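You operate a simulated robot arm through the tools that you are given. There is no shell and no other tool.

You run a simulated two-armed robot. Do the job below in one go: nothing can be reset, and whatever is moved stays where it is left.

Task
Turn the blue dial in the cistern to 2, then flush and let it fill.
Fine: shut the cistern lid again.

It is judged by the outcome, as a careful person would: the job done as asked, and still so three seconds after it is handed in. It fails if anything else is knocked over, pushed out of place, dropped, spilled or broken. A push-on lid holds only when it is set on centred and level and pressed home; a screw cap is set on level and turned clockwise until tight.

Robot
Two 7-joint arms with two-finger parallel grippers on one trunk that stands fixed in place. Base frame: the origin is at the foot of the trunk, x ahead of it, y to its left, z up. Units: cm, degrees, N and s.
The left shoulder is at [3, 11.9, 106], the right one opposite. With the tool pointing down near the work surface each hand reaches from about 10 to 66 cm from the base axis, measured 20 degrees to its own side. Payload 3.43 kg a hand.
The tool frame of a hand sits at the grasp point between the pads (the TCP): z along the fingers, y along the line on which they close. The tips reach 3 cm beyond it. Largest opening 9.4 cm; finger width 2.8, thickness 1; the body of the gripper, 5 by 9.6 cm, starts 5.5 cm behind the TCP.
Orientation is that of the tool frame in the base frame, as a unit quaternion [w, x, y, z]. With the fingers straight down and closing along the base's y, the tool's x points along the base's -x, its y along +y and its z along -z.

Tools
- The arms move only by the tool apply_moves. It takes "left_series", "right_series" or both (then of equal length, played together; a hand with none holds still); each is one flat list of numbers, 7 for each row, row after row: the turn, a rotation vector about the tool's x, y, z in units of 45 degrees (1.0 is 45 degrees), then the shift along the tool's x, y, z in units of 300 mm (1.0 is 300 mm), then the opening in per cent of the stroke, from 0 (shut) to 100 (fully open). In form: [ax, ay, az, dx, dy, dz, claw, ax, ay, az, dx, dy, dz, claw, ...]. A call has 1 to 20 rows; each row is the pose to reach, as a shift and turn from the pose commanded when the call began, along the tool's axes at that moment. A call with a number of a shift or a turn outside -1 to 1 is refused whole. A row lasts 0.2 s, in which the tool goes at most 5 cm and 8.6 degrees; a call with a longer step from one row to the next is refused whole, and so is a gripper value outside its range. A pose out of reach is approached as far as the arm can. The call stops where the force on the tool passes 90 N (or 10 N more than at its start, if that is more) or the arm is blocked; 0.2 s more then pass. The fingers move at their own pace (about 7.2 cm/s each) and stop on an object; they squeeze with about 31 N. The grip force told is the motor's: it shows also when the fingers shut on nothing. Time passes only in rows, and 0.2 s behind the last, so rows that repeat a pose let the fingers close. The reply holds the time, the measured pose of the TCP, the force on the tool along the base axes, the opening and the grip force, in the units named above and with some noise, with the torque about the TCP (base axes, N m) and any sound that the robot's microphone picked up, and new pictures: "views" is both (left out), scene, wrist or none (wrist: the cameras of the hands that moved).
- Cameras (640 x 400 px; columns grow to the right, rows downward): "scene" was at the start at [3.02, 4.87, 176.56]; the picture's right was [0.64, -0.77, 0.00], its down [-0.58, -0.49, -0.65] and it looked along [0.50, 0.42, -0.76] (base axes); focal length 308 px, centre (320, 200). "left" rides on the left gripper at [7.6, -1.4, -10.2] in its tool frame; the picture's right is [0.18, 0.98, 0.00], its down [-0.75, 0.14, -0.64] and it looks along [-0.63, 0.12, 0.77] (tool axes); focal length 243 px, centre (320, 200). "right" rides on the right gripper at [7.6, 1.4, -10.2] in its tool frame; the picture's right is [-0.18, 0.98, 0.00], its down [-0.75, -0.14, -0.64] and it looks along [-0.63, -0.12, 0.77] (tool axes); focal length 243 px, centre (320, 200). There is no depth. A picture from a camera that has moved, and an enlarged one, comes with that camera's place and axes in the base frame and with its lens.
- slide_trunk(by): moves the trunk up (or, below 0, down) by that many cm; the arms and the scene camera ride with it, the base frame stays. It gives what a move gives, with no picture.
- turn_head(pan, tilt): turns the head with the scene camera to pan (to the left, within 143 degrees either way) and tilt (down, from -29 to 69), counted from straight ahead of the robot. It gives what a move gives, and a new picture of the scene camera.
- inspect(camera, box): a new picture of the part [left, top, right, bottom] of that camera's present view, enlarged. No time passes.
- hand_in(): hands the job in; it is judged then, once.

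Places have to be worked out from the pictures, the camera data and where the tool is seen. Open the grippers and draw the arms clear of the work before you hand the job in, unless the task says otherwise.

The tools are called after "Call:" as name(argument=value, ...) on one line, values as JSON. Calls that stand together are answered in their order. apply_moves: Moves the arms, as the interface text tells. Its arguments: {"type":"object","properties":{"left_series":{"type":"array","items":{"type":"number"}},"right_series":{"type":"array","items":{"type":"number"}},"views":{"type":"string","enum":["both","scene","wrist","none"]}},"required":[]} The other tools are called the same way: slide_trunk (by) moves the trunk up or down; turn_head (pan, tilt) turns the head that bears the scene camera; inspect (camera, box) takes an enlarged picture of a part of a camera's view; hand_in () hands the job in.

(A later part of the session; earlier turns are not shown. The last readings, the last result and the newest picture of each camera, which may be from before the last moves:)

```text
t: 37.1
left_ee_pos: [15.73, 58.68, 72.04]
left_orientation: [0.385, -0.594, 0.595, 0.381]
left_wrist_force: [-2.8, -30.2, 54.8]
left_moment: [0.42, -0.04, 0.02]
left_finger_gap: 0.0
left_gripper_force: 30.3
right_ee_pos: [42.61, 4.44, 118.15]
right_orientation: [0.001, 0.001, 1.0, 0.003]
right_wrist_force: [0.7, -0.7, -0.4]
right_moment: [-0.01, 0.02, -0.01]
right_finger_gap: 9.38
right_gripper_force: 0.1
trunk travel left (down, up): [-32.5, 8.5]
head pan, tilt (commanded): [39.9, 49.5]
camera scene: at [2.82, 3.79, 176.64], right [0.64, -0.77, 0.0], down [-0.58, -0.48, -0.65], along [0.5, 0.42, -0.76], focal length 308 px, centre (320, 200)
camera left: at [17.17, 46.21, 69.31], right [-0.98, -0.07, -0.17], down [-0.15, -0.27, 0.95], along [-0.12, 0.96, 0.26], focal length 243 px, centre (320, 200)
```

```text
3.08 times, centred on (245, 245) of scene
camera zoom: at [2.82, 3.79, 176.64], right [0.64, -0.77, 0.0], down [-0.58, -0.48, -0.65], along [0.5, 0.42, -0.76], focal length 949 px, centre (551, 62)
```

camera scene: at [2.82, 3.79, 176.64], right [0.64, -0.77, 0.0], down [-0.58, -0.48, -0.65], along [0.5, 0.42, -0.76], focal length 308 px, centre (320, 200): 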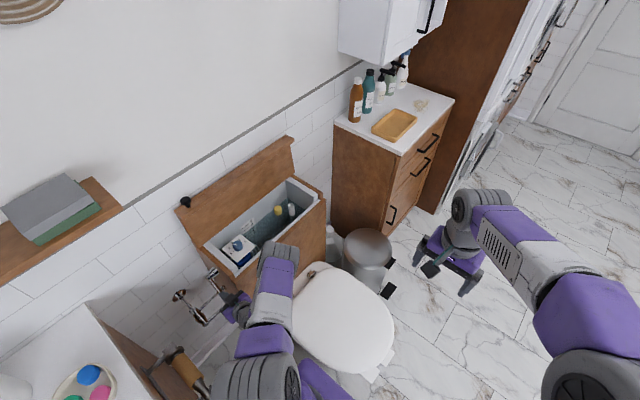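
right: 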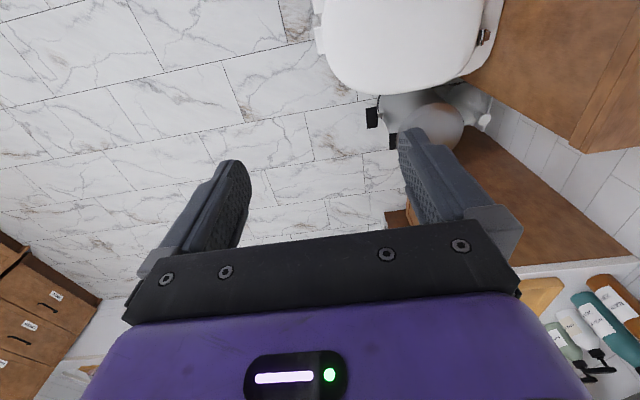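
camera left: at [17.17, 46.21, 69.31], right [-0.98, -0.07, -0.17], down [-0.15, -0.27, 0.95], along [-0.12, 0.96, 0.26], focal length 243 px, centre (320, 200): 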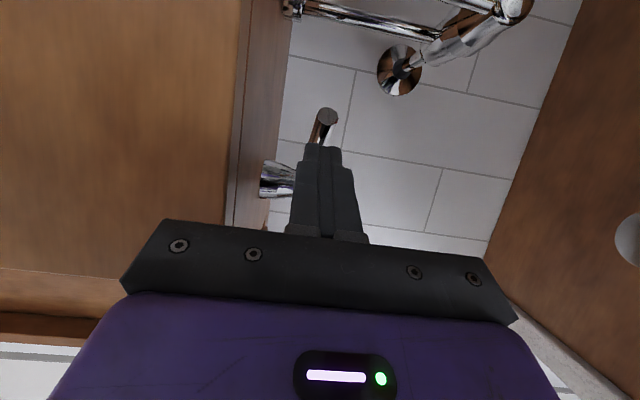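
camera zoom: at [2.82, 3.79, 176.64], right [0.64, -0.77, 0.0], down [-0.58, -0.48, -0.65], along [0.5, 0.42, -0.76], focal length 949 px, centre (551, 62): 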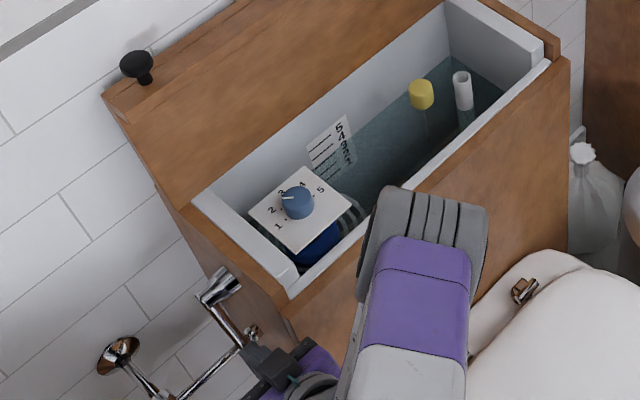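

The lever is at its lower stop (55 N) and the water level already looks lower. I'll ease the push slightly, keep the lever down for a second, and watch the tank.

Call:
apply_moves(left_series=[0, 0, 0, -0.02, 0, -0.014, 0, 0, 0, 0, -0.02, 0, -0.014, 0, 0, 0, 0, -0.02, 0, -0.014, 0, 0, 0, 0, -0.02, 0, -0.014, 0], views="none")

Call:
inspect(camera="scene", box=[160, 180, 330, 310])

```text
t: 38.1
left_ee_pos: [15.74, 58.79, 72.22]
left_orientation: [0.379, -0.597, 0.599, 0.377]
left_wrist_force: [-0.6, -8.8, 17.0]
left_moment: [0.12, -0.04, 0.03]
left_finger_gap: 0.0
left_gripper_force: 30.7
right_ee_pos: [42.47, 4.8, 117.93]
right_orientation: [0.0, 0.001, 1.0, 0.001]
right_wrist_force: [0.5, 0.7, 0.2]
right_moment: [0.03, 0.01, -0.04]
right_finger_gap: 9.4
right_gripper_force: 0.1
trunk travel left (down, up): [-32.5, 8.5]
head pan, tilt (commanded): [39.9, 49.5]
```

```text
3.08 times, centred on (245, 245) of scene
camera zoom: at [2.95, 4.56, 176.56], right [0.64, -0.77, 0.0], down [-0.58, -0.49, -0.65], along [0.5, 0.42, -0.76], focal length 949 px, centre (551, 62)
```

zoom: 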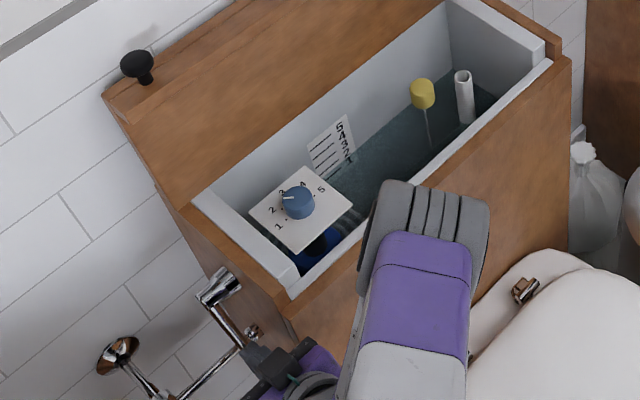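

The level is falling. I'll hold the lever a little longer and watch the drain continue.

Call:
apply_moves(left_series=[0, 0, 0, 0, 0, 0, 0, 0, 0, 0, 0, 0, 0, 0, 0, 0, 0, 0, 0, 0, 0, 0, 0, 0, 0, 0, 0, 0, 0, 0, 0, 0, 0, 0, 0], views="none")

Call:
inspect(camera="scene", box=[160, 180, 330, 310])

```text
t: 39.3
left_ee_pos: [15.72, 58.71, 72.27]
left_orientation: [0.379, -0.597, 0.598, 0.377]
left_wrist_force: [-0.4, -11.3, 13.7]
left_moment: [0.02, 0.1, -0.13]
left_finger_gap: 0.0
left_gripper_force: 30.8
right_ee_pos: [42.57, 4.88, 117.97]
right_orientation: [0.0, 0.0, 1.0, 0.001]
right_wrist_force: [-0.3, -0.5, 0.0]
right_moment: [-0.03, 0.03, 0.01]
right_finger_gap: 9.39
right_gripper_force: 0.0
trunk travel left (down, up): [-32.5, 8.5]
head pan, tilt (commanded): [39.9, 49.5]
```

```text
3.08 times, centred on (245, 245) of scene
camera zoom: at [2.97, 4.57, 176.57], right [0.64, -0.77, 0.0], down [-0.58, -0.49, -0.65], along [0.5, 0.42, -0.76], focal length 949 px, centre (551, 62)
```

zoom: 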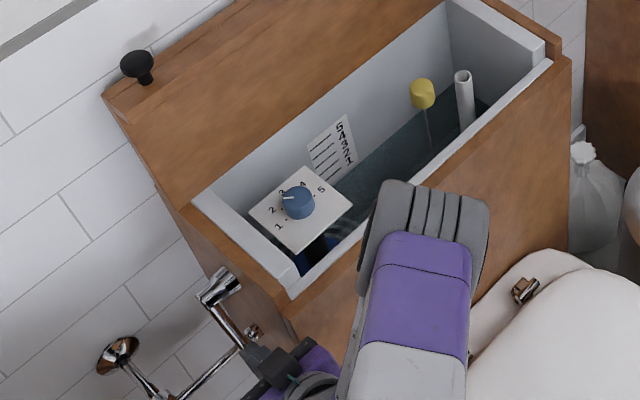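

It keeps draining. I'll release the lever by lifting the fingers along the same path and watch the tank empty and refill.

Call:
apply_moves(left_series=[0, 0, 0, -0.0604, 0, -0.0282, 0, 0, 0, 0, -0.1166, 0, -0.0655, 0, 0, 0, 0, -0.185, 0, -0.1158, 0, 0, 0, 0, -0.2507, 0, -0.1722, 0, 0, 0, 0, -0.2507, 0, -0.1722, 0], views="wrist")

Call:
inspect(camera="scene", box=[160, 180, 330, 310])

```text
t: 40.5
left_ee_pos: [15.85, 57.47, 81.18]
left_orientation: [0.379, -0.597, 0.599, 0.376]
left_wrist_force: [-0.9, -0.3, -0.5]
left_moment: [0.03, -0.01, 0.02]
left_finger_gap: 0.0
left_gripper_force: 31.6
right_ee_pos: [42.63, 5.0, 118.01]
right_orientation: [0.0, 0.001, 1.0, 0.0]
right_wrist_force: [-0.5, 0.9, -0.6]
right_moment: [0.02, 0.03, 0.02]
right_finger_gap: 9.37
right_gripper_force: 0.0
trunk travel left (down, up): [-32.5, 8.5]
head pan, tilt (commanded): [39.9, 49.5]
camera left: at [17.24, 44.95, 78.53], right [-0.98, -0.08, -0.17], down [-0.14, -0.26, 0.96], along [-0.12, 0.96, 0.24], focal length 243 px, centre (320, 200)
```

left: 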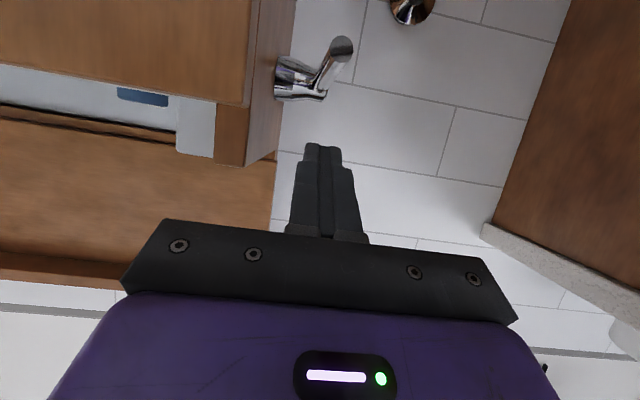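

```text
3.08 times, centred on (245, 245) of scene
camera zoom: at [3.03, 4.92, 176.55], right [0.64, -0.77, 0.0], down [-0.58, -0.49, -0.65], along [0.5, 0.42, -0.76], focal length 949 px, centre (551, 62)
```

zoom: 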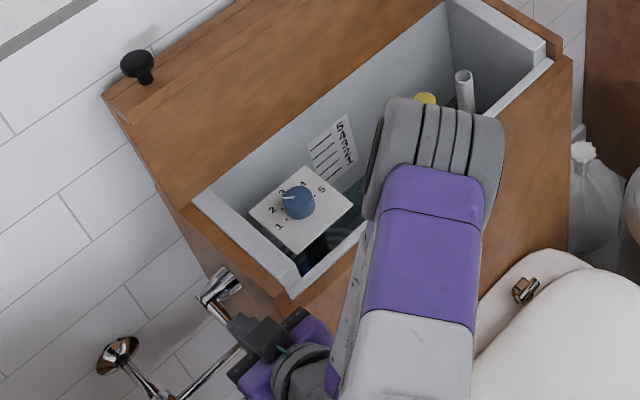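

The lever sprang back up and the tank is nearly empty. I'll back the hand away from the box and let time pass while watching it fill.

Call:
apply_moves(left_series=[0, 0, 0, -0.025, 0, -0.11, 0, 0, 0, 0, -0.045, 0, -0.22, 0, 0, 0, 0, -0.0684, 0, -0.326, 0, 0, 0, 0, -0.0684, 0, -0.326, 0, 0, 0, 0, -0.0684, 0, -0.326, 0, 0, 0, 0, -0.0684, 0, -0.326, 0, 0, 0, 0, -0.0684, 0, -0.326, 0, 0, 0, 0, -0.0684, 0, -0.326, 0, 0, 0, 0, -0.0684, 0, -0.326, 0], views="wrist")

Call:
inspect(camera="scene", box=[160, 180, 330, 310])

```text
t: 42.5
left_ee_pos: [15.67, 49.43, 87.12]
left_orientation: [0.378, -0.597, 0.598, 0.377]
left_wrist_force: [-1.0, 0.3, 0.0]
left_moment: [-0.03, 0.0, 0.02]
left_finger_gap: 0.0
left_gripper_force: 31.4
right_ee_pos: [42.61, 5.17, 117.91]
right_orientation: [-0.001, 0.001, 1.0, 0.0]
right_wrist_force: [0.2, 0.0, 0.1]
right_moment: [0.02, 0.0, 0.01]
right_finger_gap: 9.41
right_gripper_force: 0.0
trunk travel left (down, up): [-32.5, 8.5]
head pan, tilt (commanded): [39.9, 49.5]
camera left: at [17.16, 36.91, 84.56], right [-0.98, -0.08, -0.17], down [-0.14, -0.26, 0.96], along [-0.12, 0.96, 0.24], focal length 243 px, centre (320, 200)
```

left: 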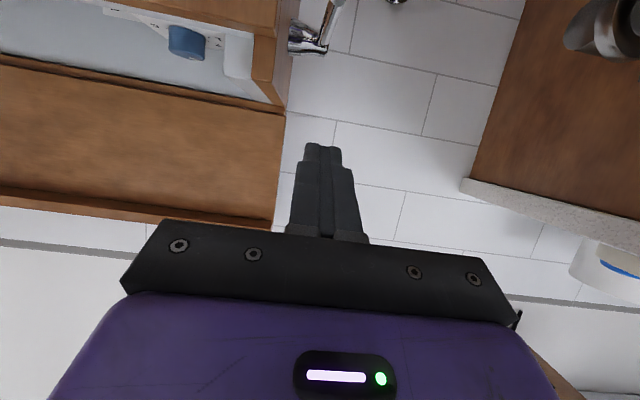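

```text
3.08 times, centred on (245, 245) of scene
camera zoom: at [3.02, 4.87, 176.56], right [0.64, -0.77, 0.0], down [-0.58, -0.49, -0.65], along [0.5, 0.42, -0.76], focal length 949 px, centre (551, 62)
```

zoom: 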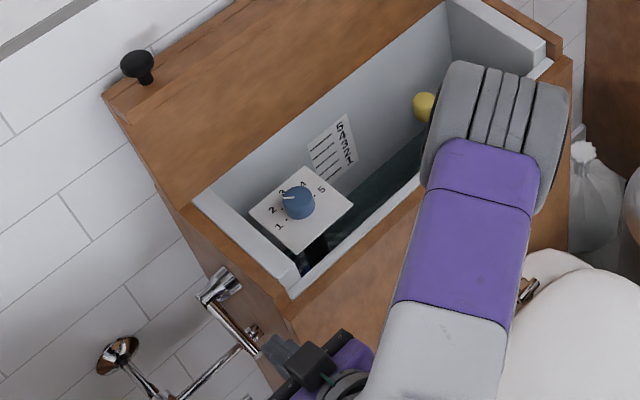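

The water is low in the tank now; the card's lines will let me read the refill. I'll wait 4 s with the hand still.

Call:
apply_moves(left_series=[0, 0, 0, 0, 0, 0, 0, 0, 0, 0, 0, 0, 0, 0, 0, 0, 0, 0, 0, 0, 0, 0, 0, 0, 0, 0, 0, 0, 0, 0, 0, 0, 0, 0, 0, 0, 0, 0, 0, 0, 0, 0, 0, 0, 0, 0, 0, 0, 0, 0, 0, 0, 0, 0, 0, 0, 0, 0, 0, 0, 0, 0, 0, 0, 0, 0, 0, 0, 0, 0, 0, 0, 0, 0, 0, 0, 0, 0, 0, 0, 0, 0, 0, 0, 0, 0, 0, 0, 0, 0, 0, 0, 0, 0, 0, 0, 0, 0, 0, 0, 0, 0, 0, 0, 0, 0, 0, 0, 0, 0, 0, 0, 0, 0, 0, 0, 0, 0, 0, 0, 0, 0, 0, 0, 0, 0, 0, 0, 0, 0, 0, 0, 0, 0, 0, 0, 0, 0, 0, 0], views="none")

Call:
inspect(camera="scene", box=[200, 200, 300, 280])

```text
t: 46.7
left_ee_pos: [15.81, 49.44, 87.23]
left_orientation: [0.379, -0.597, 0.599, 0.377]
left_wrist_force: [-0.3, 0.3, 0.6]
left_moment: [0.0, 0.0, -0.02]
left_finger_gap: 0.0
left_gripper_force: 30.5
right_ee_pos: [42.65, 4.95, 117.87]
right_orientation: [-0.001, 0.002, 1.0, 0.0]
right_wrist_force: [0.8, 0.0, -0.8]
right_moment: [-0.01, -0.03, 0.02]
right_finger_gap: 9.4
right_gripper_force: 0.0
trunk travel left (down, up): [-32.5, 8.5]
head pan, tilt (commanded): [39.9, 49.5]
```

```text
5.00 times, centred on (250, 240) of scene
camera zoom: at [3.02, 4.87, 176.56], right [0.64, -0.77, 0.0], down [-0.58, -0.49, -0.65], along [0.5, 0.42, -0.76], focal length 1543 px, centre (670, 0)
```

zoom: 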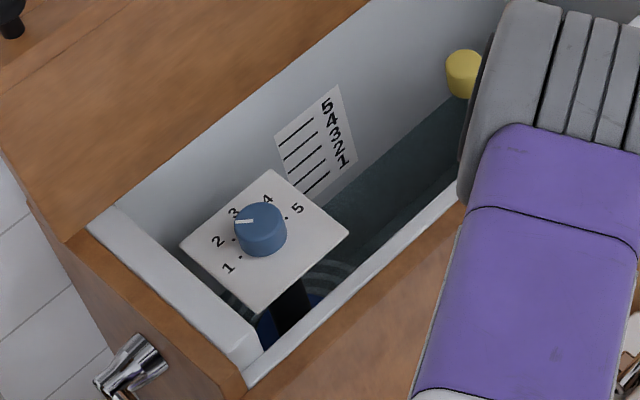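

Ripples show it is refilling, with water about at the foot of the card. I'll wait another 4 s.

Call:
apply_moves(left_series=[0, 0, 0, 0, 0, 0, 0, 0, 0, 0, 0, 0, 0, 0, 0, 0, 0, 0, 0, 0, 0, 0, 0, 0, 0, 0, 0, 0, 0, 0, 0, 0, 0, 0, 0, 0, 0, 0, 0, 0, 0, 0, 0, 0, 0, 0, 0, 0, 0, 0, 0, 0, 0, 0, 0, 0, 0, 0, 0, 0, 0, 0, 0, 0, 0, 0, 0, 0, 0, 0, 0, 0, 0, 0, 0, 0, 0, 0, 0, 0, 0, 0, 0, 0, 0, 0, 0, 0, 0, 0, 0, 0, 0, 0, 0, 0, 0, 0, 0, 0, 0, 0, 0, 0, 0, 0, 0, 0, 0, 0, 0, 0, 0, 0, 0, 0, 0, 0, 0, 0, 0, 0, 0, 0, 0, 0, 0, 0, 0, 0, 0, 0, 0, 0, 0, 0, 0, 0, 0, 0], views="none")

Call:
inspect(camera="scene", box=[200, 200, 300, 280])

```text
t: 50.9
left_ee_pos: [15.89, 49.47, 87.22]
left_orientation: [0.379, -0.597, 0.598, 0.377]
left_wrist_force: [-0.3, -0.8, 0.1]
left_moment: [-0.02, 0.01, -0.03]
left_finger_gap: 0.02
left_gripper_force: 31.0
right_ee_pos: [42.75, 5.03, 117.91]
right_orientation: [-0.001, 0.0, 1.0, 0.001]
right_wrist_force: [-0.2, 1.1, -0.3]
right_moment: [0.0, -0.03, 0.0]
right_finger_gap: 9.37
right_gripper_force: 0.0
trunk travel left (down, up): [-32.5, 8.5]
head pan, tilt (commanded): [39.9, 49.5]
```

```text
5.00 times, centred on (250, 240) of scene
camera zoom: at [3.02, 4.87, 176.56], right [0.64, -0.77, 0.0], down [-0.58, -0.49, -0.65], along [0.5, 0.42, -0.76], focal length 1543 px, centre (670, 0)
```

zoom: 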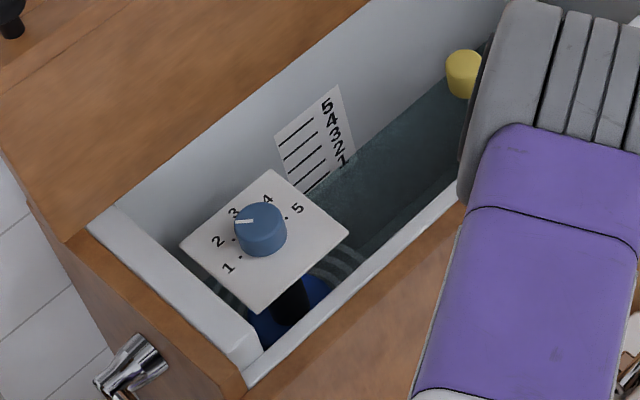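

The water has reached about line 1 and is still rising. I'll wait another 4 s.

Call:
apply_moves(left_series=[0, 0, 0, 0, 0, 0, 0, 0, 0, 0, 0, 0, 0, 0, 0, 0, 0, 0, 0, 0, 0, 0, 0, 0, 0, 0, 0, 0, 0, 0, 0, 0, 0, 0, 0, 0, 0, 0, 0, 0, 0, 0, 0, 0, 0, 0, 0, 0, 0, 0, 0, 0, 0, 0, 0, 0, 0, 0, 0, 0, 0, 0, 0, 0, 0, 0, 0, 0, 0, 0, 0, 0, 0, 0, 0, 0, 0, 0, 0, 0, 0, 0, 0, 0, 0, 0, 0, 0, 0, 0, 0, 0, 0, 0, 0, 0, 0, 0, 0, 0, 0, 0, 0, 0, 0, 0, 0, 0, 0, 0, 0, 0, 0, 0, 0, 0, 0, 0, 0, 0, 0, 0, 0, 0, 0, 0, 0, 0, 0, 0, 0, 0, 0, 0, 0, 0, 0, 0, 0, 0], views="none")

Call:
inspect(camera="scene", box=[200, 200, 300, 280])

```text
t: 55.1
left_ee_pos: [15.78, 49.34, 87.15]
left_orientation: [0.378, -0.598, 0.598, 0.377]
left_wrist_force: [-0.1, -0.3, -0.1]
left_moment: [0.01, -0.02, -0.02]
left_finger_gap: 0.0
left_gripper_force: 30.7
right_ee_pos: [42.69, 5.07, 117.93]
right_orientation: [0.0, 0.001, 1.0, 0.0]
right_wrist_force: [-0.4, 0.1, 1.2]
right_moment: [0.0, 0.01, 0.01]
right_finger_gap: 9.4
right_gripper_force: 0.1
trunk travel left (down, up): [-32.5, 8.5]
head pan, tilt (commanded): [39.9, 49.5]
```

```text
5.00 times, centred on (250, 240) of scene
camera zoom: at [3.02, 4.87, 176.56], right [0.64, -0.77, 0.0], down [-0.58, -0.49, -0.65], along [0.5, 0.42, -0.76], focal length 1543 px, centre (670, 0)
```

zoom: 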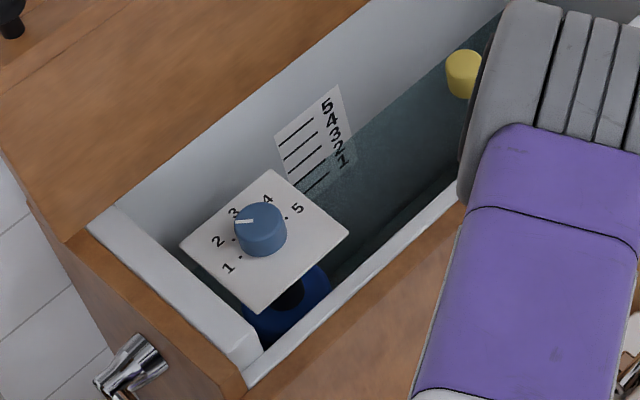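

The ripples appear gone and the level looks near 2. I'll enlarge the card and wait a bit more to confirm that it has stopped.

Call:
inspect(camera="scene", box=[236, 210, 286, 250])

Call:
apply_moves(left_series=[0, 0, 0, 0, 0, 0, 0, 0, 0, 0, 0, 0, 0, 0, 0, 0, 0, 0, 0, 0, 0, 0, 0, 0, 0, 0, 0, 0, 0, 0, 0, 0, 0, 0, 0, 0, 0, 0, 0, 0, 0, 0, 0, 0, 0, 0, 0, 0, 0, 0, 0, 0, 0, 0, 0, 0, 0, 0, 0, 0, 0, 0, 0, 0, 0, 0, 0, 0, 0, 0], views="none")

Call:
inspect(camera="scene", box=[236, 210, 286, 250])

```text
10.00 times, centred on (261, 230) of scene
camera zoom: at [3.02, 4.87, 176.56], right [0.64, -0.77, 0.0], down [-0.58, -0.49, -0.65], along [0.5, 0.42, -0.76], focal length 3085 px, centre (910, -100)
```

zoom: 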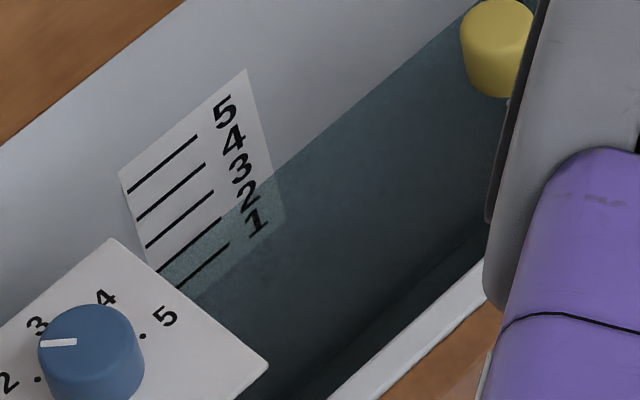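

```text
t: 57.3
left_ee_pos: [15.81, 49.47, 87.22]
left_orientation: [0.379, -0.597, 0.599, 0.376]
left_wrist_force: [0.3, -0.3, 0.6]
left_moment: [-0.03, -0.01, -0.04]
left_finger_gap: 0.02
left_gripper_force: 31.3
right_ee_pos: [42.71, 5.18, 117.88]
right_orientation: [0.0, 0.002, 1.0, 0.0]
right_wrist_force: [0.6, -0.5, 0.1]
right_moment: [0.03, -0.02, -0.01]
right_finger_gap: 9.4
right_gripper_force: 0.1
trunk travel left (down, up): [-32.5, 8.5]
head pan, tilt (commanded): [39.9, 49.5]
```

```text
10.00 times, centred on (261, 230) of scene
camera zoom: at [3.02, 4.87, 176.56], right [0.64, -0.77, 0.0], down [-0.58, -0.49, -0.65], along [0.5, 0.42, -0.76], focal length 3085 px, centre (910, -100)
```

zoom: 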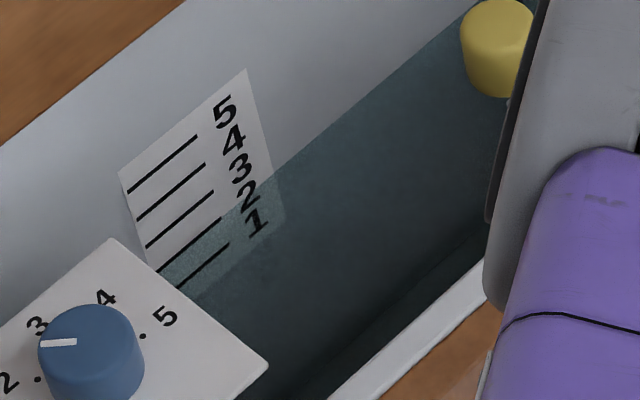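

The water has stopped exactly at line 2. Now the lid: I'll raise the hand, restore the 45° pitch and open the fingers on the way to the knob of the open lid.

Call:
apply_moves(left_series=[0, 0.089, 0, -0.123, -0.028, -0.001, 65, 0, 0.178, 0, -0.246, -0.056, -0.003, 65, 0, 0.267, 0, -0.369, -0.084, -0.004, 65, 0, 0.355, 0, -0.492, -0.112, -0.006, 65, 0, 0.444, 0, -0.615, -0.14, -0.007, 65], views="both")

```text
t: 58.5
left_ee_pos: [19.99, 57.03, 104.05]
left_orientation: [0.27, -0.653, 0.656, 0.266]
left_wrist_force: [0.3, -0.7, 0.7]
left_moment: [0.03, 0.01, 0.0]
left_finger_gap: 6.13
left_gripper_force: 0.0
right_ee_pos: [42.68, 5.1, 117.95]
right_orientation: [-0.001, 0.001, 1.0, 0.001]
right_wrist_force: [0.4, 0.0, -0.1]
right_moment: [-0.01, -0.04, -0.01]
right_finger_gap: 9.42
right_gripper_force: 0.0
trunk travel left (down, up): [-32.5, 8.5]
head pan, tilt (commanded): [39.9, 49.5]
camera scene: at [2.94, 4.81, 176.56], right [0.64, -0.77, 0.0], down [-0.58, -0.49, -0.65], along [0.5, 0.42, -0.76], focal length 308 px, centre (320, 200)
camera left: at [21.37, 44.38, 105.93], right [-0.98, -0.13, -0.13], down [-0.14, 0.09, 0.99], along [-0.11, 0.99, -0.1], focal length 243 px, centre (320, 200)
```

scene: 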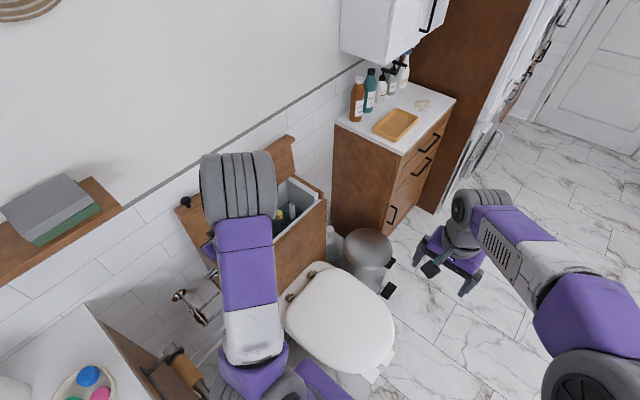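
left: 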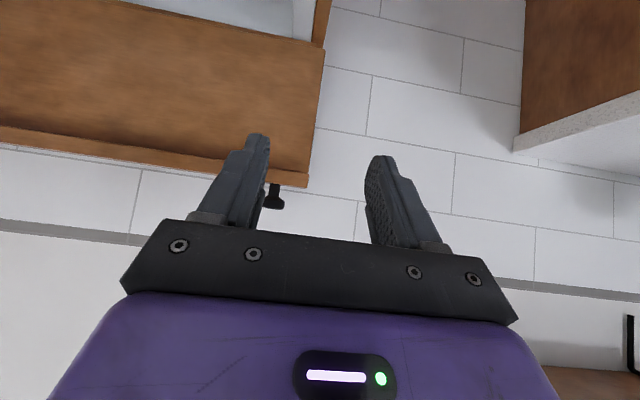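

The knob of the open lid is at about (23.9, 77.5, 103). I'll go to a staging point up the approach line at about (23.8, 67.4, 113).

Call:
apply_moves(left_series=[0, 0, 0, -0.115, -0.032, 0.008, 65, 0, 0, 0, -0.23, -0.064, 0.016, 65, 0, 0, 0, -0.344, -0.095, 0.024, 65, 0, 0, 0, -0.458, -0.127, 0.032, 65], views="both")

Call:
inspect(camera="left", box=[220, 60, 420, 210])

```text
t: 59.5
left_ee_pos: [23.78, 67.52, 113.0]
left_orientation: [0.269, -0.654, 0.655, 0.268]
left_wrist_force: [-0.3, 0.3, 0.3]
left_moment: [-0.04, -0.02, 0.0]
left_finger_gap: 6.11
left_gripper_force: 0.1
right_ee_pos: [42.69, 5.17, 117.99]
right_orientation: [-0.001, 0.001, 1.0, 0.0]
right_wrist_force: [-0.1, -1.0, -0.5]
right_moment: [-0.02, 0.02, 0.0]
right_finger_gap: 9.41
right_gripper_force: 0.0
trunk travel left (down, up): [-32.5, 8.5]
head pan, tilt (commanded): [39.9, 49.5]
camera scene: at [3.04, 4.91, 176.55], right [0.64, -0.77, 0.0], down [-0.58, -0.49, -0.65], along [0.5, 0.42, -0.76], focal length 308 px, centre (320, 200)
camera left: at [25.15, 54.96, 114.77], right [-0.98, -0.13, -0.13], down [-0.14, 0.09, 0.99], along [-0.12, 0.99, -0.1], focal length 243 px, centre (320, 200)
```

scene: 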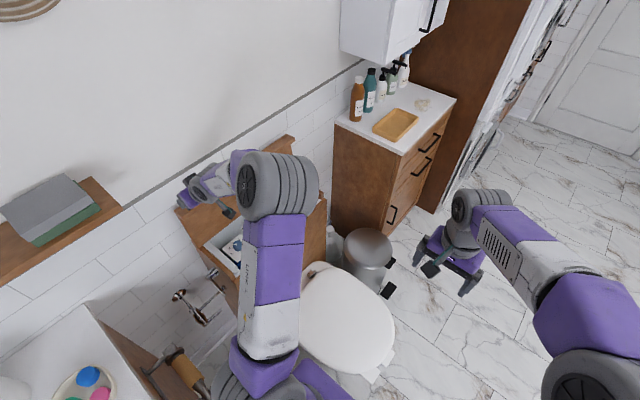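
left: 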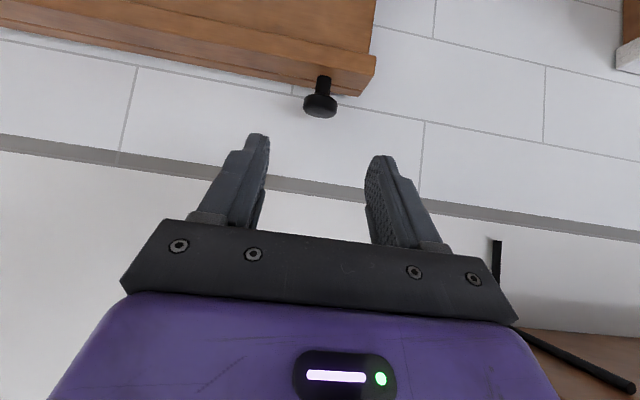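

```text
2.67 times, centred on (320, 135) of left
camera zoom: at [25.15, 54.96, 114.77], right [-0.98, -0.13, -0.13], down [-0.14, 0.09, 0.99], along [-0.12, 0.99, -0.1], focal length 647 px, centre (320, 373)
```

zoom: 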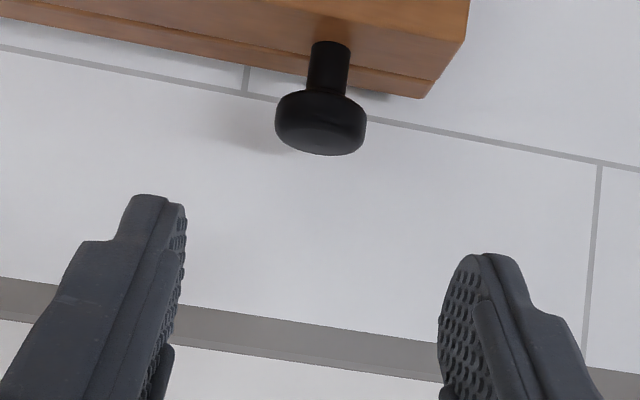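

The knob's cap is at about (23.6, 78.2, 102.8), nearly at the wall. I'll advance along the finger axis, with the pads kept just clear of the wall, and close on the cap.

Call:
apply_moves(left_series=[0, 0, 0, 0, 0.002, 0.13, 65, 0, 0, 0, 0, 0.004, 0.25, 65, 0, 0, 0, 0.001, 0.006, 0.34, 65, 0, 0, 0, 0.0016, 0.006, 0.39, 65, 0, 0, 0, 0.0016, 0.006, 0.4155, 65], views="wrist")

Call:
inspect(camera="left", box=[220, 60, 420, 210])

```text
t: 60.7
left_ee_pos: [23.65, 76.45, 104.51]
left_orientation: [0.272, -0.653, 0.653, 0.27]
left_wrist_force: [0.3, -3.7, 17.1]
left_moment: [0.07, 0.57, 0.13]
left_finger_gap: 6.11
left_gripper_force: 0.6
right_ee_pos: [42.56, 4.93, 118.05]
right_orientation: [0.0, 0.001, 1.0, 0.0]
right_wrist_force: [-0.4, 0.2, 0.1]
right_moment: [0.0, 0.01, 0.0]
right_finger_gap: 9.4
right_gripper_force: 0.1
trunk travel left (down, up): [-32.5, 8.5]
head pan, tilt (commanded): [39.9, 49.5]
camera left: at [25.01, 63.7, 106.18], right [-0.98, -0.13, -0.13], down [-0.14, 0.08, 0.99], along [-0.12, 0.99, -0.09], focal length 243 px, centre (320, 200)
```

left: 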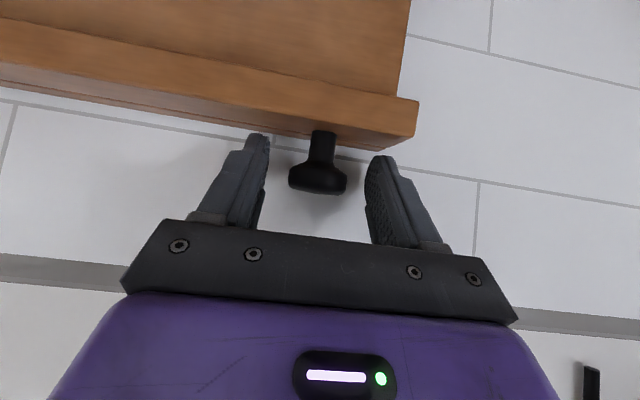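

```text
2.67 times, centred on (320, 135) of left
camera zoom: at [25.01, 63.7, 106.18], right [-0.98, -0.13, -0.13], down [-0.14, 0.08, 0.99], along [-0.12, 0.99, -0.09], focal length 647 px, centre (320, 373)
```

zoom: 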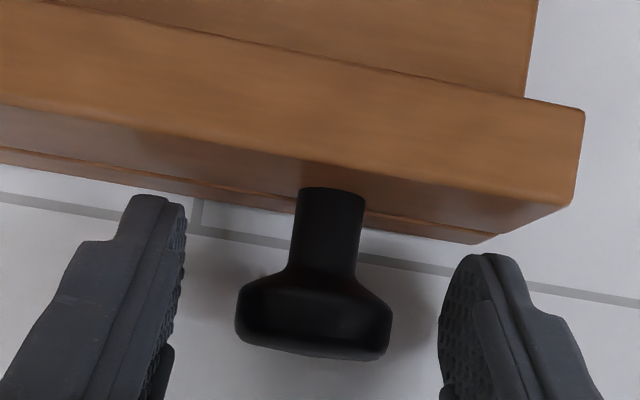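

The fingers straddle the knob, slightly too deep (tips touching, 17 N). Cap width puts its centre at about (23.7, 76.5, 103.8). I'll back off 1 cm, centre the pads, then close on it.

Call:
apply_moves(left_series=[0, 0, 0, 0.006, 0, -0.017, 65, 0, 0, 0, 0.012, 0, -0.035, 65, 0, 0, 0, 0.012, 0, -0.035, 30, 0, 0, 0, 0.012, 0, -0.035, 0, 0, 0, 0, 0.012, 0, -0.035, 0, 0, 0, 0, 0.012, 0, -0.035, 0], views="wrist")

Call:
inspect(camera="left", box=[220, 60, 420, 210])

```text
t: 62.1
left_ee_pos: [23.76, 75.28, 104.57]
left_orientation: [0.269, -0.653, 0.656, 0.266]
left_wrist_force: [3.9, -3.3, 6.9]
left_moment: [-0.62, -0.37, -0.2]
left_finger_gap: 3.16
left_gripper_force: 44.6
right_ee_pos: [42.71, 4.98, 117.93]
right_orientation: [0.0, 0.001, 1.0, 0.001]
right_wrist_force: [0.9, 0.3, -0.3]
right_moment: [0.0, 0.02, -0.01]
right_finger_gap: 9.4
right_gripper_force: 0.0
trunk travel left (down, up): [-32.5, 8.5]
head pan, tilt (commanded): [39.9, 49.5]
camera left: at [25.13, 62.56, 106.39], right [-0.98, -0.13, -0.13], down [-0.14, 0.09, 0.99], along [-0.11, 0.99, -0.1], focal length 243 px, centre (320, 200)
```

left: 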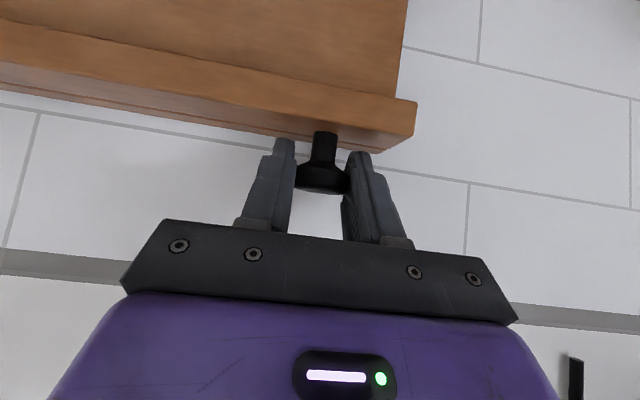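

```text
2.67 times, centred on (320, 135) of left
camera zoom: at [25.13, 62.56, 106.39], right [-0.98, -0.13, -0.13], down [-0.14, 0.09, 0.99], along [-0.11, 0.99, -0.1], focal length 647 px, centre (320, 373)
```

zoom: 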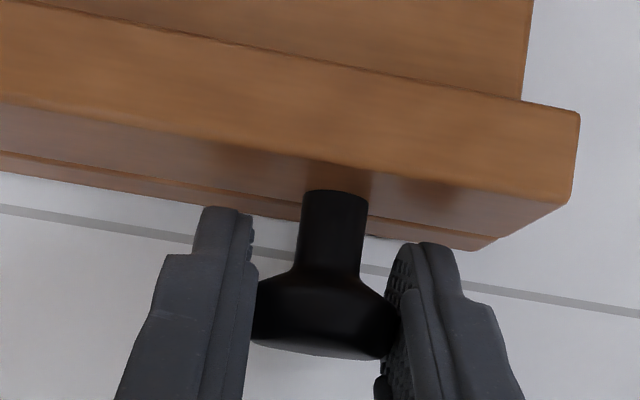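

The knob is gripped well centred (gap 3.16 cm, small forces). I'll pull the lid forward along its closing arc from vertical to about 60°.

Call:
apply_moves(left_series=[0, 0, 0, 0.025, 0, -0.024, 0, 0, 0, 0, 0.0509, 0, -0.0467, 0, 0, 0, 0, 0.1035, 0, -0.087, 0, 0, 0, 0, 0.1593, 0, -0.1226, 0, 0, 0, 0, 0.2183, 0, -0.1532, 0, 0, 0, 0, 0.2795, 0, -0.1787, 0, 0, 0, 0, 0.3425, 0, -0.1987, 0], views="both")

```text
t: 63.7
left_ee_pos: [23.78, 63.84, 101.56]
left_orientation: [0.27, -0.653, 0.655, 0.268]
left_wrist_force: [4.7, 7.3, 4.0]
left_moment: [1.37, 0.17, -0.07]
left_finger_gap: 3.19
left_gripper_force: 44.9
right_ee_pos: [42.66, 5.09, 117.83]
right_orientation: [0.0, 0.001, 1.0, 0.001]
right_wrist_force: [-0.6, 0.5, 0.2]
right_moment: [-0.01, -0.01, -0.02]
right_finger_gap: 9.38
right_gripper_force: 0.0
trunk travel left (down, up): [-32.5, 8.5]
head pan, tilt (commanded): [39.9, 49.5]
camera scene: at [3.12, 4.94, 176.55], right [0.64, -0.77, 0.0], down [-0.58, -0.49, -0.65], along [0.5, 0.42, -0.76], focal length 308 px, centre (320, 200)
camera left: at [25.13, 51.22, 103.35], right [-0.98, -0.13, -0.13], down [-0.14, 0.09, 0.99], along [-0.11, 0.99, -0.1], focal length 243 px, centre (320, 200)
```

scene: 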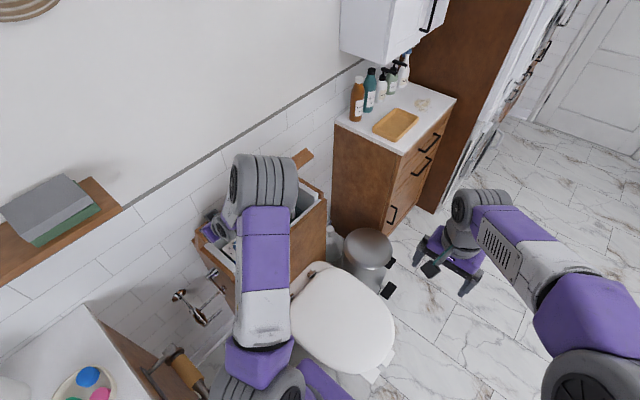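
left: 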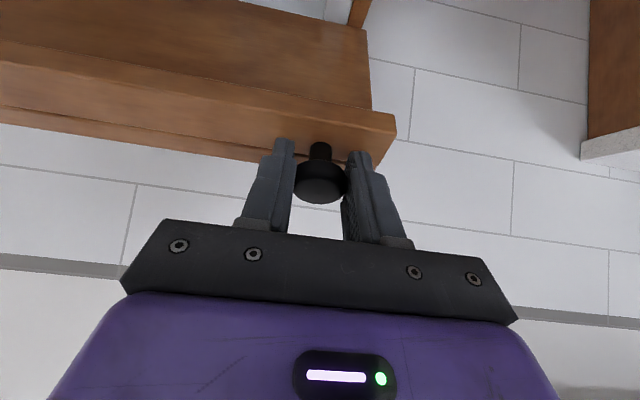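

The lid follows smoothly. I'll continue lowering along the arc to about 10° from shut.

Call:
apply_moves(left_series=[0, 0, 0, 0.0648, 0, -0.0144, 0, 0, 0, 0, 0.1306, 0, -0.0231, 0, 0, 0, 0, 0.1968, 0, -0.0257, 0, 0, 0, 0, 0.263, 0, -0.0231, 0, 0, 0, 0, 0.3288, 0, -0.0144, 0, 0, 0, 0, 0.3936, 0, 0, 0, 0, 0, 0, 0.4566, 0, 0.02, 0, 0, 0, 0, 0.5181, 0, 0.0453, 0, 0, 0, 0, 0.5768, 0, 0.0761, 0, 0, 0, 0, 0.6326, 0, 0.1117, 0], views="both")

```text
t: 65.9
left_ee_pos: [23.7, 52.47, 85.84]
left_orientation: [0.27, -0.652, 0.656, 0.266]
left_wrist_force: [16.6, -6.4, 5.3]
left_moment: [1.48, 0.26, -0.11]
left_finger_gap: 3.17
left_gripper_force: 45.0
right_ee_pos: [42.8, 4.97, 117.91]
right_orientation: [-0.001, 0.001, 1.0, 0.001]
right_wrist_force: [-0.2, 0.2, 0.3]
right_moment: [0.0, 0.0, -0.02]
right_finger_gap: 9.41
right_gripper_force: 0.1
trunk travel left (down, up): [-32.5, 8.5]
head pan, tilt (commanded): [39.9, 49.5]
camera scene: at [3.26, 4.7, 176.56], right [0.64, -0.77, 0.0], down [-0.58, -0.49, -0.65], along [0.5, 0.42, -0.76], focal length 308 px, centre (320, 200)
camera left: at [25.11, 39.88, 87.64], right [-0.98, -0.13, -0.13], down [-0.14, 0.09, 0.99], along [-0.11, 0.99, -0.1], focal length 243 px, centre (320, 200)
```

scene: 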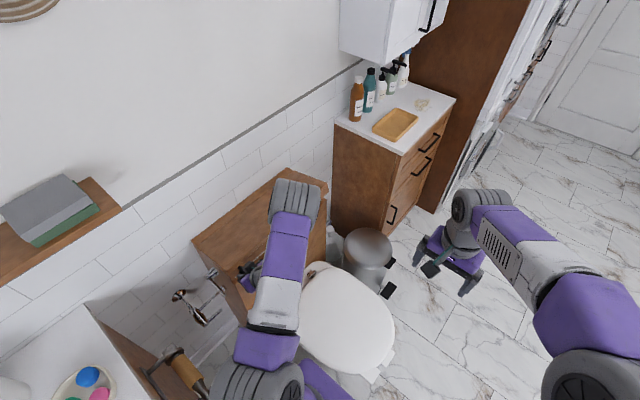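
left: 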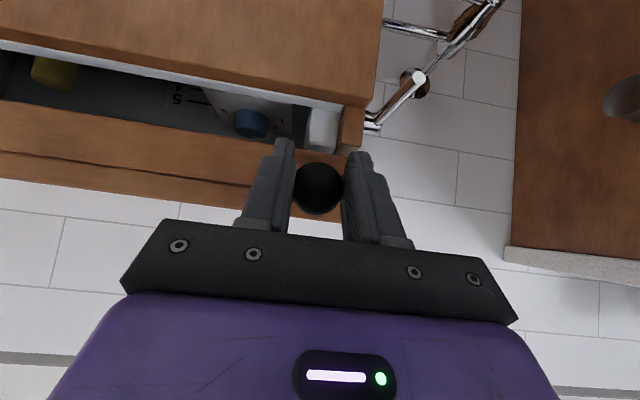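

About 10° remains. I'll lower it slowly the rest of the way and press it gently home.

Call:
apply_moves(left_series=[0, 0, 0, 0.0262, 0, 0.02, 0, 0, 0, 0, 0.0526, 0, 0.0403, 0, 0, 0, 0, 0.0775, 0, 0.062, 0, 0, 0, 0, 0.1016, 0, 0.0851, 0, 0, 0, 0, 0.1134, 0, 0.0969, 0, 0, 0, 0, 0.1237, 0, 0.1072, 0], views="both")

Call:
inspect(camera="left", box=[0, 60, 400, 240])

```text
t: 67.3
left_ee_pos: [23.69, 52.12, 80.94]
left_orientation: [0.27, -0.652, 0.655, 0.268]
left_wrist_force: [17.3, -10.9, 4.7]
left_moment: [1.33, 0.0, -0.22]
left_finger_gap: 3.19
left_gripper_force: 45.2
right_ee_pos: [42.67, 4.95, 117.91]
right_orientation: [-0.001, 0.001, 1.0, 0.001]
right_wrist_force: [-0.5, -0.3, -0.5]
right_moment: [0.01, 0.0, 0.01]
right_finger_gap: 9.4
right_gripper_force: 0.0
trunk travel left (down, up): [-32.5, 8.5]
head pan, tilt (commanded): [39.9, 49.5]
camera scene: at [3.25, 4.66, 176.56], right [0.64, -0.77, 0.0], down [-0.58, -0.49, -0.65], along [0.5, 0.42, -0.76], focal length 308 px, centre (320, 200)
camera left: at [25.12, 39.51, 82.74], right [-0.98, -0.13, -0.13], down [-0.14, 0.08, 0.99], along [-0.11, 0.99, -0.1], focal length 243 px, centre (320, 200)
```

scene: 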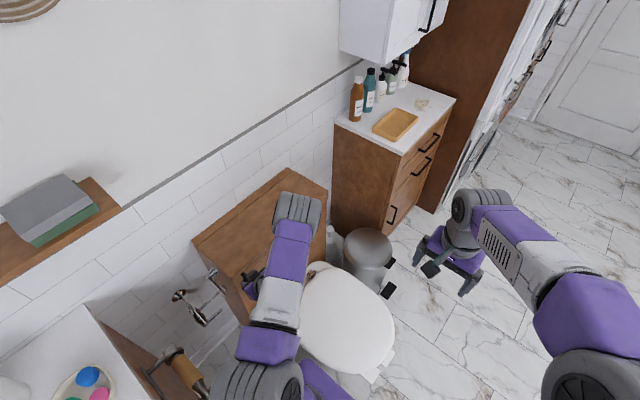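
left: 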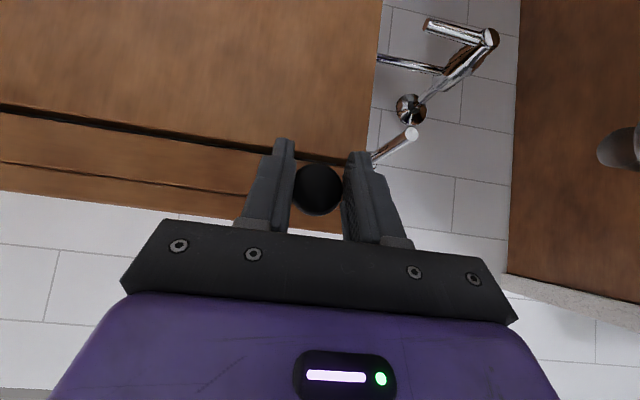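

```text
1.60 times, centred on (200, 150) of left
camera zoom: at [25.12, 39.51, 82.74], right [-0.98, -0.13, -0.13], down [-0.14, 0.08, 0.99], along [-0.11, 0.99, -0.1], focal length 388 px, centre (512, 280)
```

zoom: 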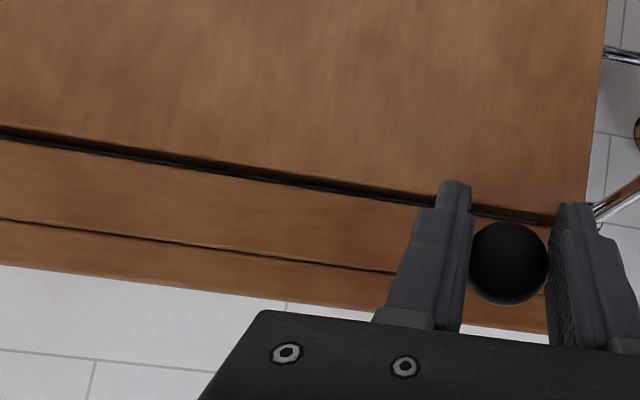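

A thin dark gap still shows under the skirt, so the lid isn't fully home. I'll press it down another 0.8 cm.

Call:
apply_moves(left_series=[0, 0, 0, 0.0095, 0, 0.0095, 0, 0, 0, 0, 0.019, 0, 0.019, 0, 0, 0, 0, 0.019, 0, 0.019, 0], views="wrist")

Call:
inspect(camera="left", box=[0, 60, 400, 240])

```text
t: 68.1
left_ee_pos: [23.76, 52.26, 80.5]
left_orientation: [0.273, -0.653, 0.654, 0.269]
left_wrist_force: [18.2, -13.3, 35.8]
left_moment: [-0.34, 0.07, -0.21]
left_finger_gap: 3.15
left_gripper_force: 44.9
right_ee_pos: [42.66, 4.85, 117.98]
right_orientation: [0.001, 0.001, 1.0, 0.002]
right_wrist_force: [1.2, 0.1, 0.0]
right_moment: [0.01, 0.01, 0.02]
right_finger_gap: 9.4
right_gripper_force: 0.0
trunk travel left (down, up): [-32.5, 8.5]
head pan, tilt (commanded): [39.9, 49.5]
camera left: at [25.11, 39.51, 82.19], right [-0.98, -0.13, -0.13], down [-0.15, 0.08, 0.99], along [-0.11, 0.99, -0.09], focal length 243 px, centre (320, 200)
```

left: 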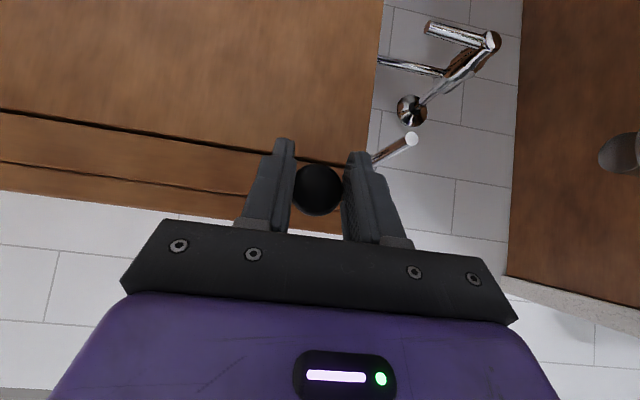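

```text
1.60 times, centred on (200, 150) of left
camera zoom: at [25.11, 39.51, 82.19], right [-0.98, -0.13, -0.13], down [-0.15, 0.08, 0.99], along [-0.11, 0.99, -0.09], focal length 388 px, centre (512, 280)
```

zoom: 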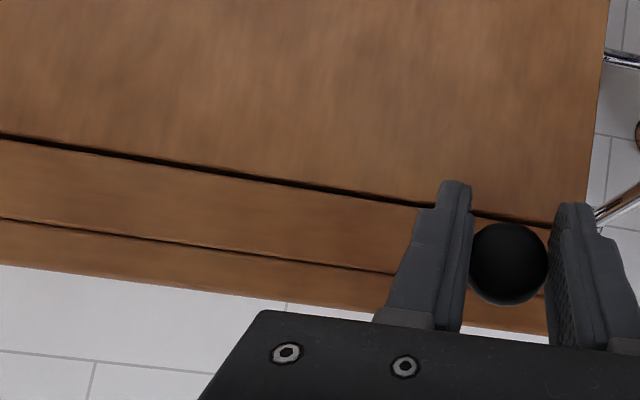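

The lid is now seated (36 N reaction, seam closed). I'll open the fingers and withdraw along the finger axis.

Call:
apply_moves(left_series=[0, 0, 0, 0, 0, 0, 40, 0, 0, 0, 0, 0, 0, 60, 0, 0, 0, 0, 0, 0, 65, 0, 0, 0, 0, 0, -0.06, 65, 0, 0, 0, 0, 0, -0.16, 65, 0, 0, 0, 0, 0, -0.28, 65, 0, 0, 0, 0, 0, -0.4, 65], views="both")

Call:
inspect(camera="left", box=[0, 0, 400, 220])

```text
t: 69.7
left_ee_pos: [23.37, 43.75, 88.69]
left_orientation: [0.269, -0.653, 0.655, 0.268]
left_wrist_force: [0.5, 0.4, -0.1]
left_moment: [0.02, 0.0, -0.01]
left_finger_gap: 6.1
left_gripper_force: 0.0
right_ee_pos: [42.55, 4.94, 117.83]
right_orientation: [-0.001, 0.001, 1.0, 0.0]
right_wrist_force: [0.5, -0.8, -1.6]
right_moment: [0.03, -0.01, 0.02]
right_finger_gap: 9.4
right_gripper_force: 0.2
trunk travel left (down, up): [-32.5, 8.5]
head pan, tilt (commanded): [39.9, 49.5]
camera scene: at [2.99, 4.76, 176.56], right [0.64, -0.77, 0.0], down [-0.58, -0.49, -0.65], along [0.5, 0.42, -0.76], focal length 308 px, centre (320, 200)
camera left: at [24.96, 31.1, 90.58], right [-0.98, -0.13, -0.13], down [-0.14, 0.08, 0.99], along [-0.12, 0.99, -0.1], focal length 243 px, centre (320, 200)
```

scene: 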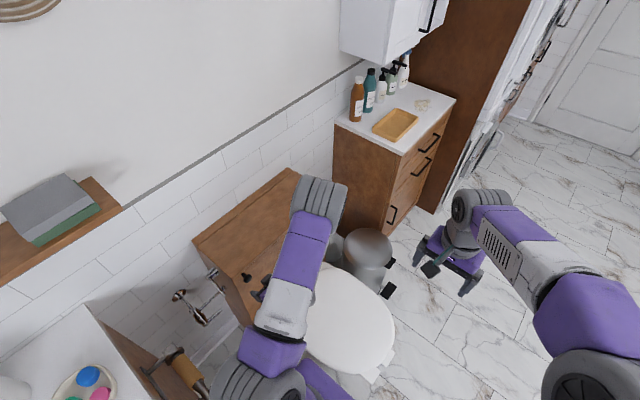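
left: 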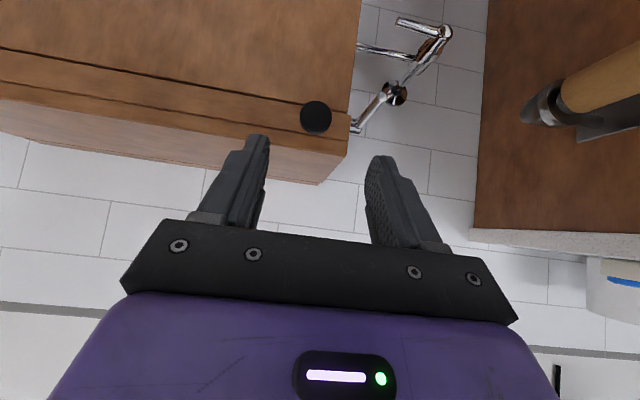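

```text
1.60 times, centred on (200, 110) of left
camera zoom: at [24.96, 31.1, 90.58], right [-0.98, -0.13, -0.13], down [-0.14, 0.08, 0.99], along [-0.12, 0.99, -0.1], focal length 388 px, centre (512, 344)
```

zoom: 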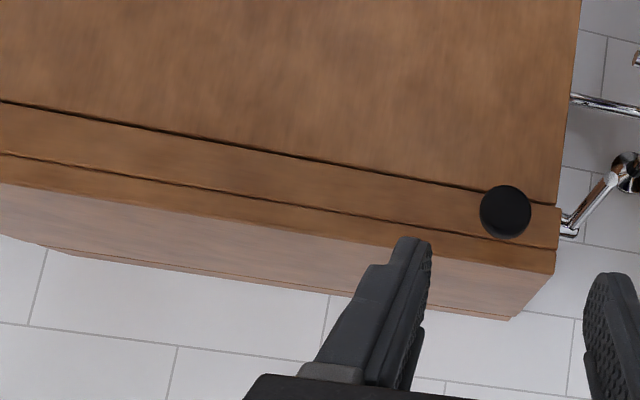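

The lid is shut with the seam as it was at the start, and nothing else has moved. I'll raise and draw the left arm clear with the gripper open.

Call:
apply_moves(left_series=[0, 0, 0, -0.047, -0.04, -0.123, 80, 0, 0, 0, -0.094, -0.08, -0.245, 100, 0, 0, 0, -0.142, -0.12, -0.368, 100, 0, 0, 0, -0.189, -0.16, -0.49, 100, 0, 0, 0, -0.236, -0.2, -0.613, 100], views="both")

Call:
inspect(camera="scene", box=[160, 160, 360, 340])

```text
t: 70.9
left_ee_pos: [29.48, 36.09, 106.88]
left_orientation: [0.269, -0.654, 0.654, 0.267]
left_wrist_force: [-0.3, -0.4, -0.2]
left_moment: [-0.01, -0.01, -0.02]
left_finger_gap: 9.4
left_gripper_force: 0.1
right_ee_pos: [42.57, 5.09, 117.9]
right_orientation: [0.0, 0.001, 1.0, 0.0]
right_wrist_force: [-0.2, 0.0, -0.2]
right_moment: [-0.01, 0.03, -0.02]
right_finger_gap: 9.39
right_gripper_force: 0.1
trunk travel left (down, up): [-32.5, 8.5]
head pan, tilt (commanded): [39.9, 49.5]
camera scene: at [2.92, 4.87, 176.56], right [0.64, -0.77, 0.0], down [-0.58, -0.49, -0.65], along [0.5, 0.42, -0.76], focal length 308 px, centre (320, 200)
camera left: at [30.85, 23.39, 108.66], right [-0.98, -0.13, -0.13], down [-0.14, 0.09, 0.99], along [-0.12, 0.99, -0.1], focal length 243 px, centre (320, 200)
```

scene: 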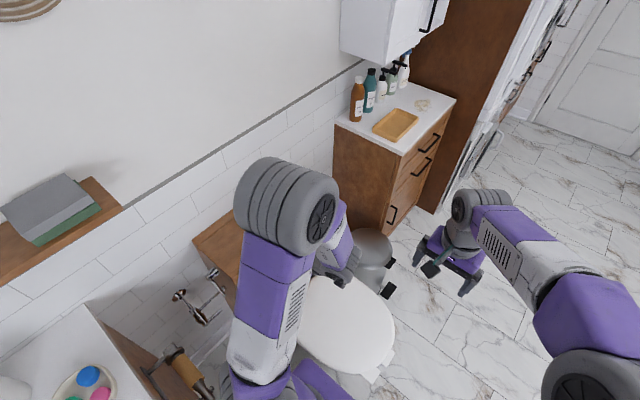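
left: 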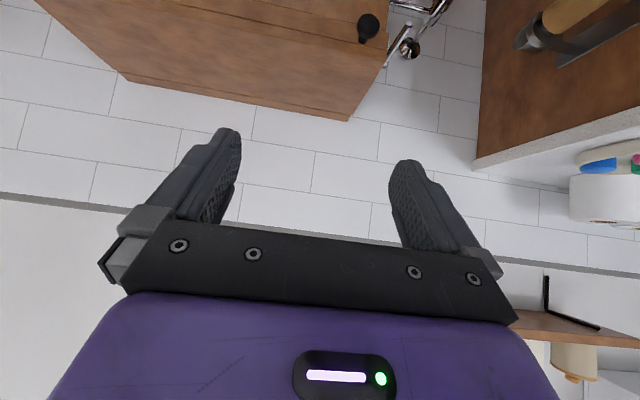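

```text
2.22 times, centred on (260, 250) of scene
camera zoom: at [2.92, 4.87, 176.56], right [0.64, -0.77, 0.0], down [-0.58, -0.49, -0.65], along [0.5, 0.42, -0.76], focal length 686 px, centre (453, 89)
```

zoom: 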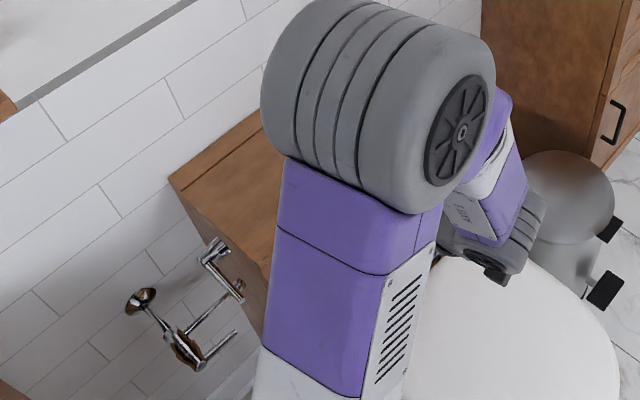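

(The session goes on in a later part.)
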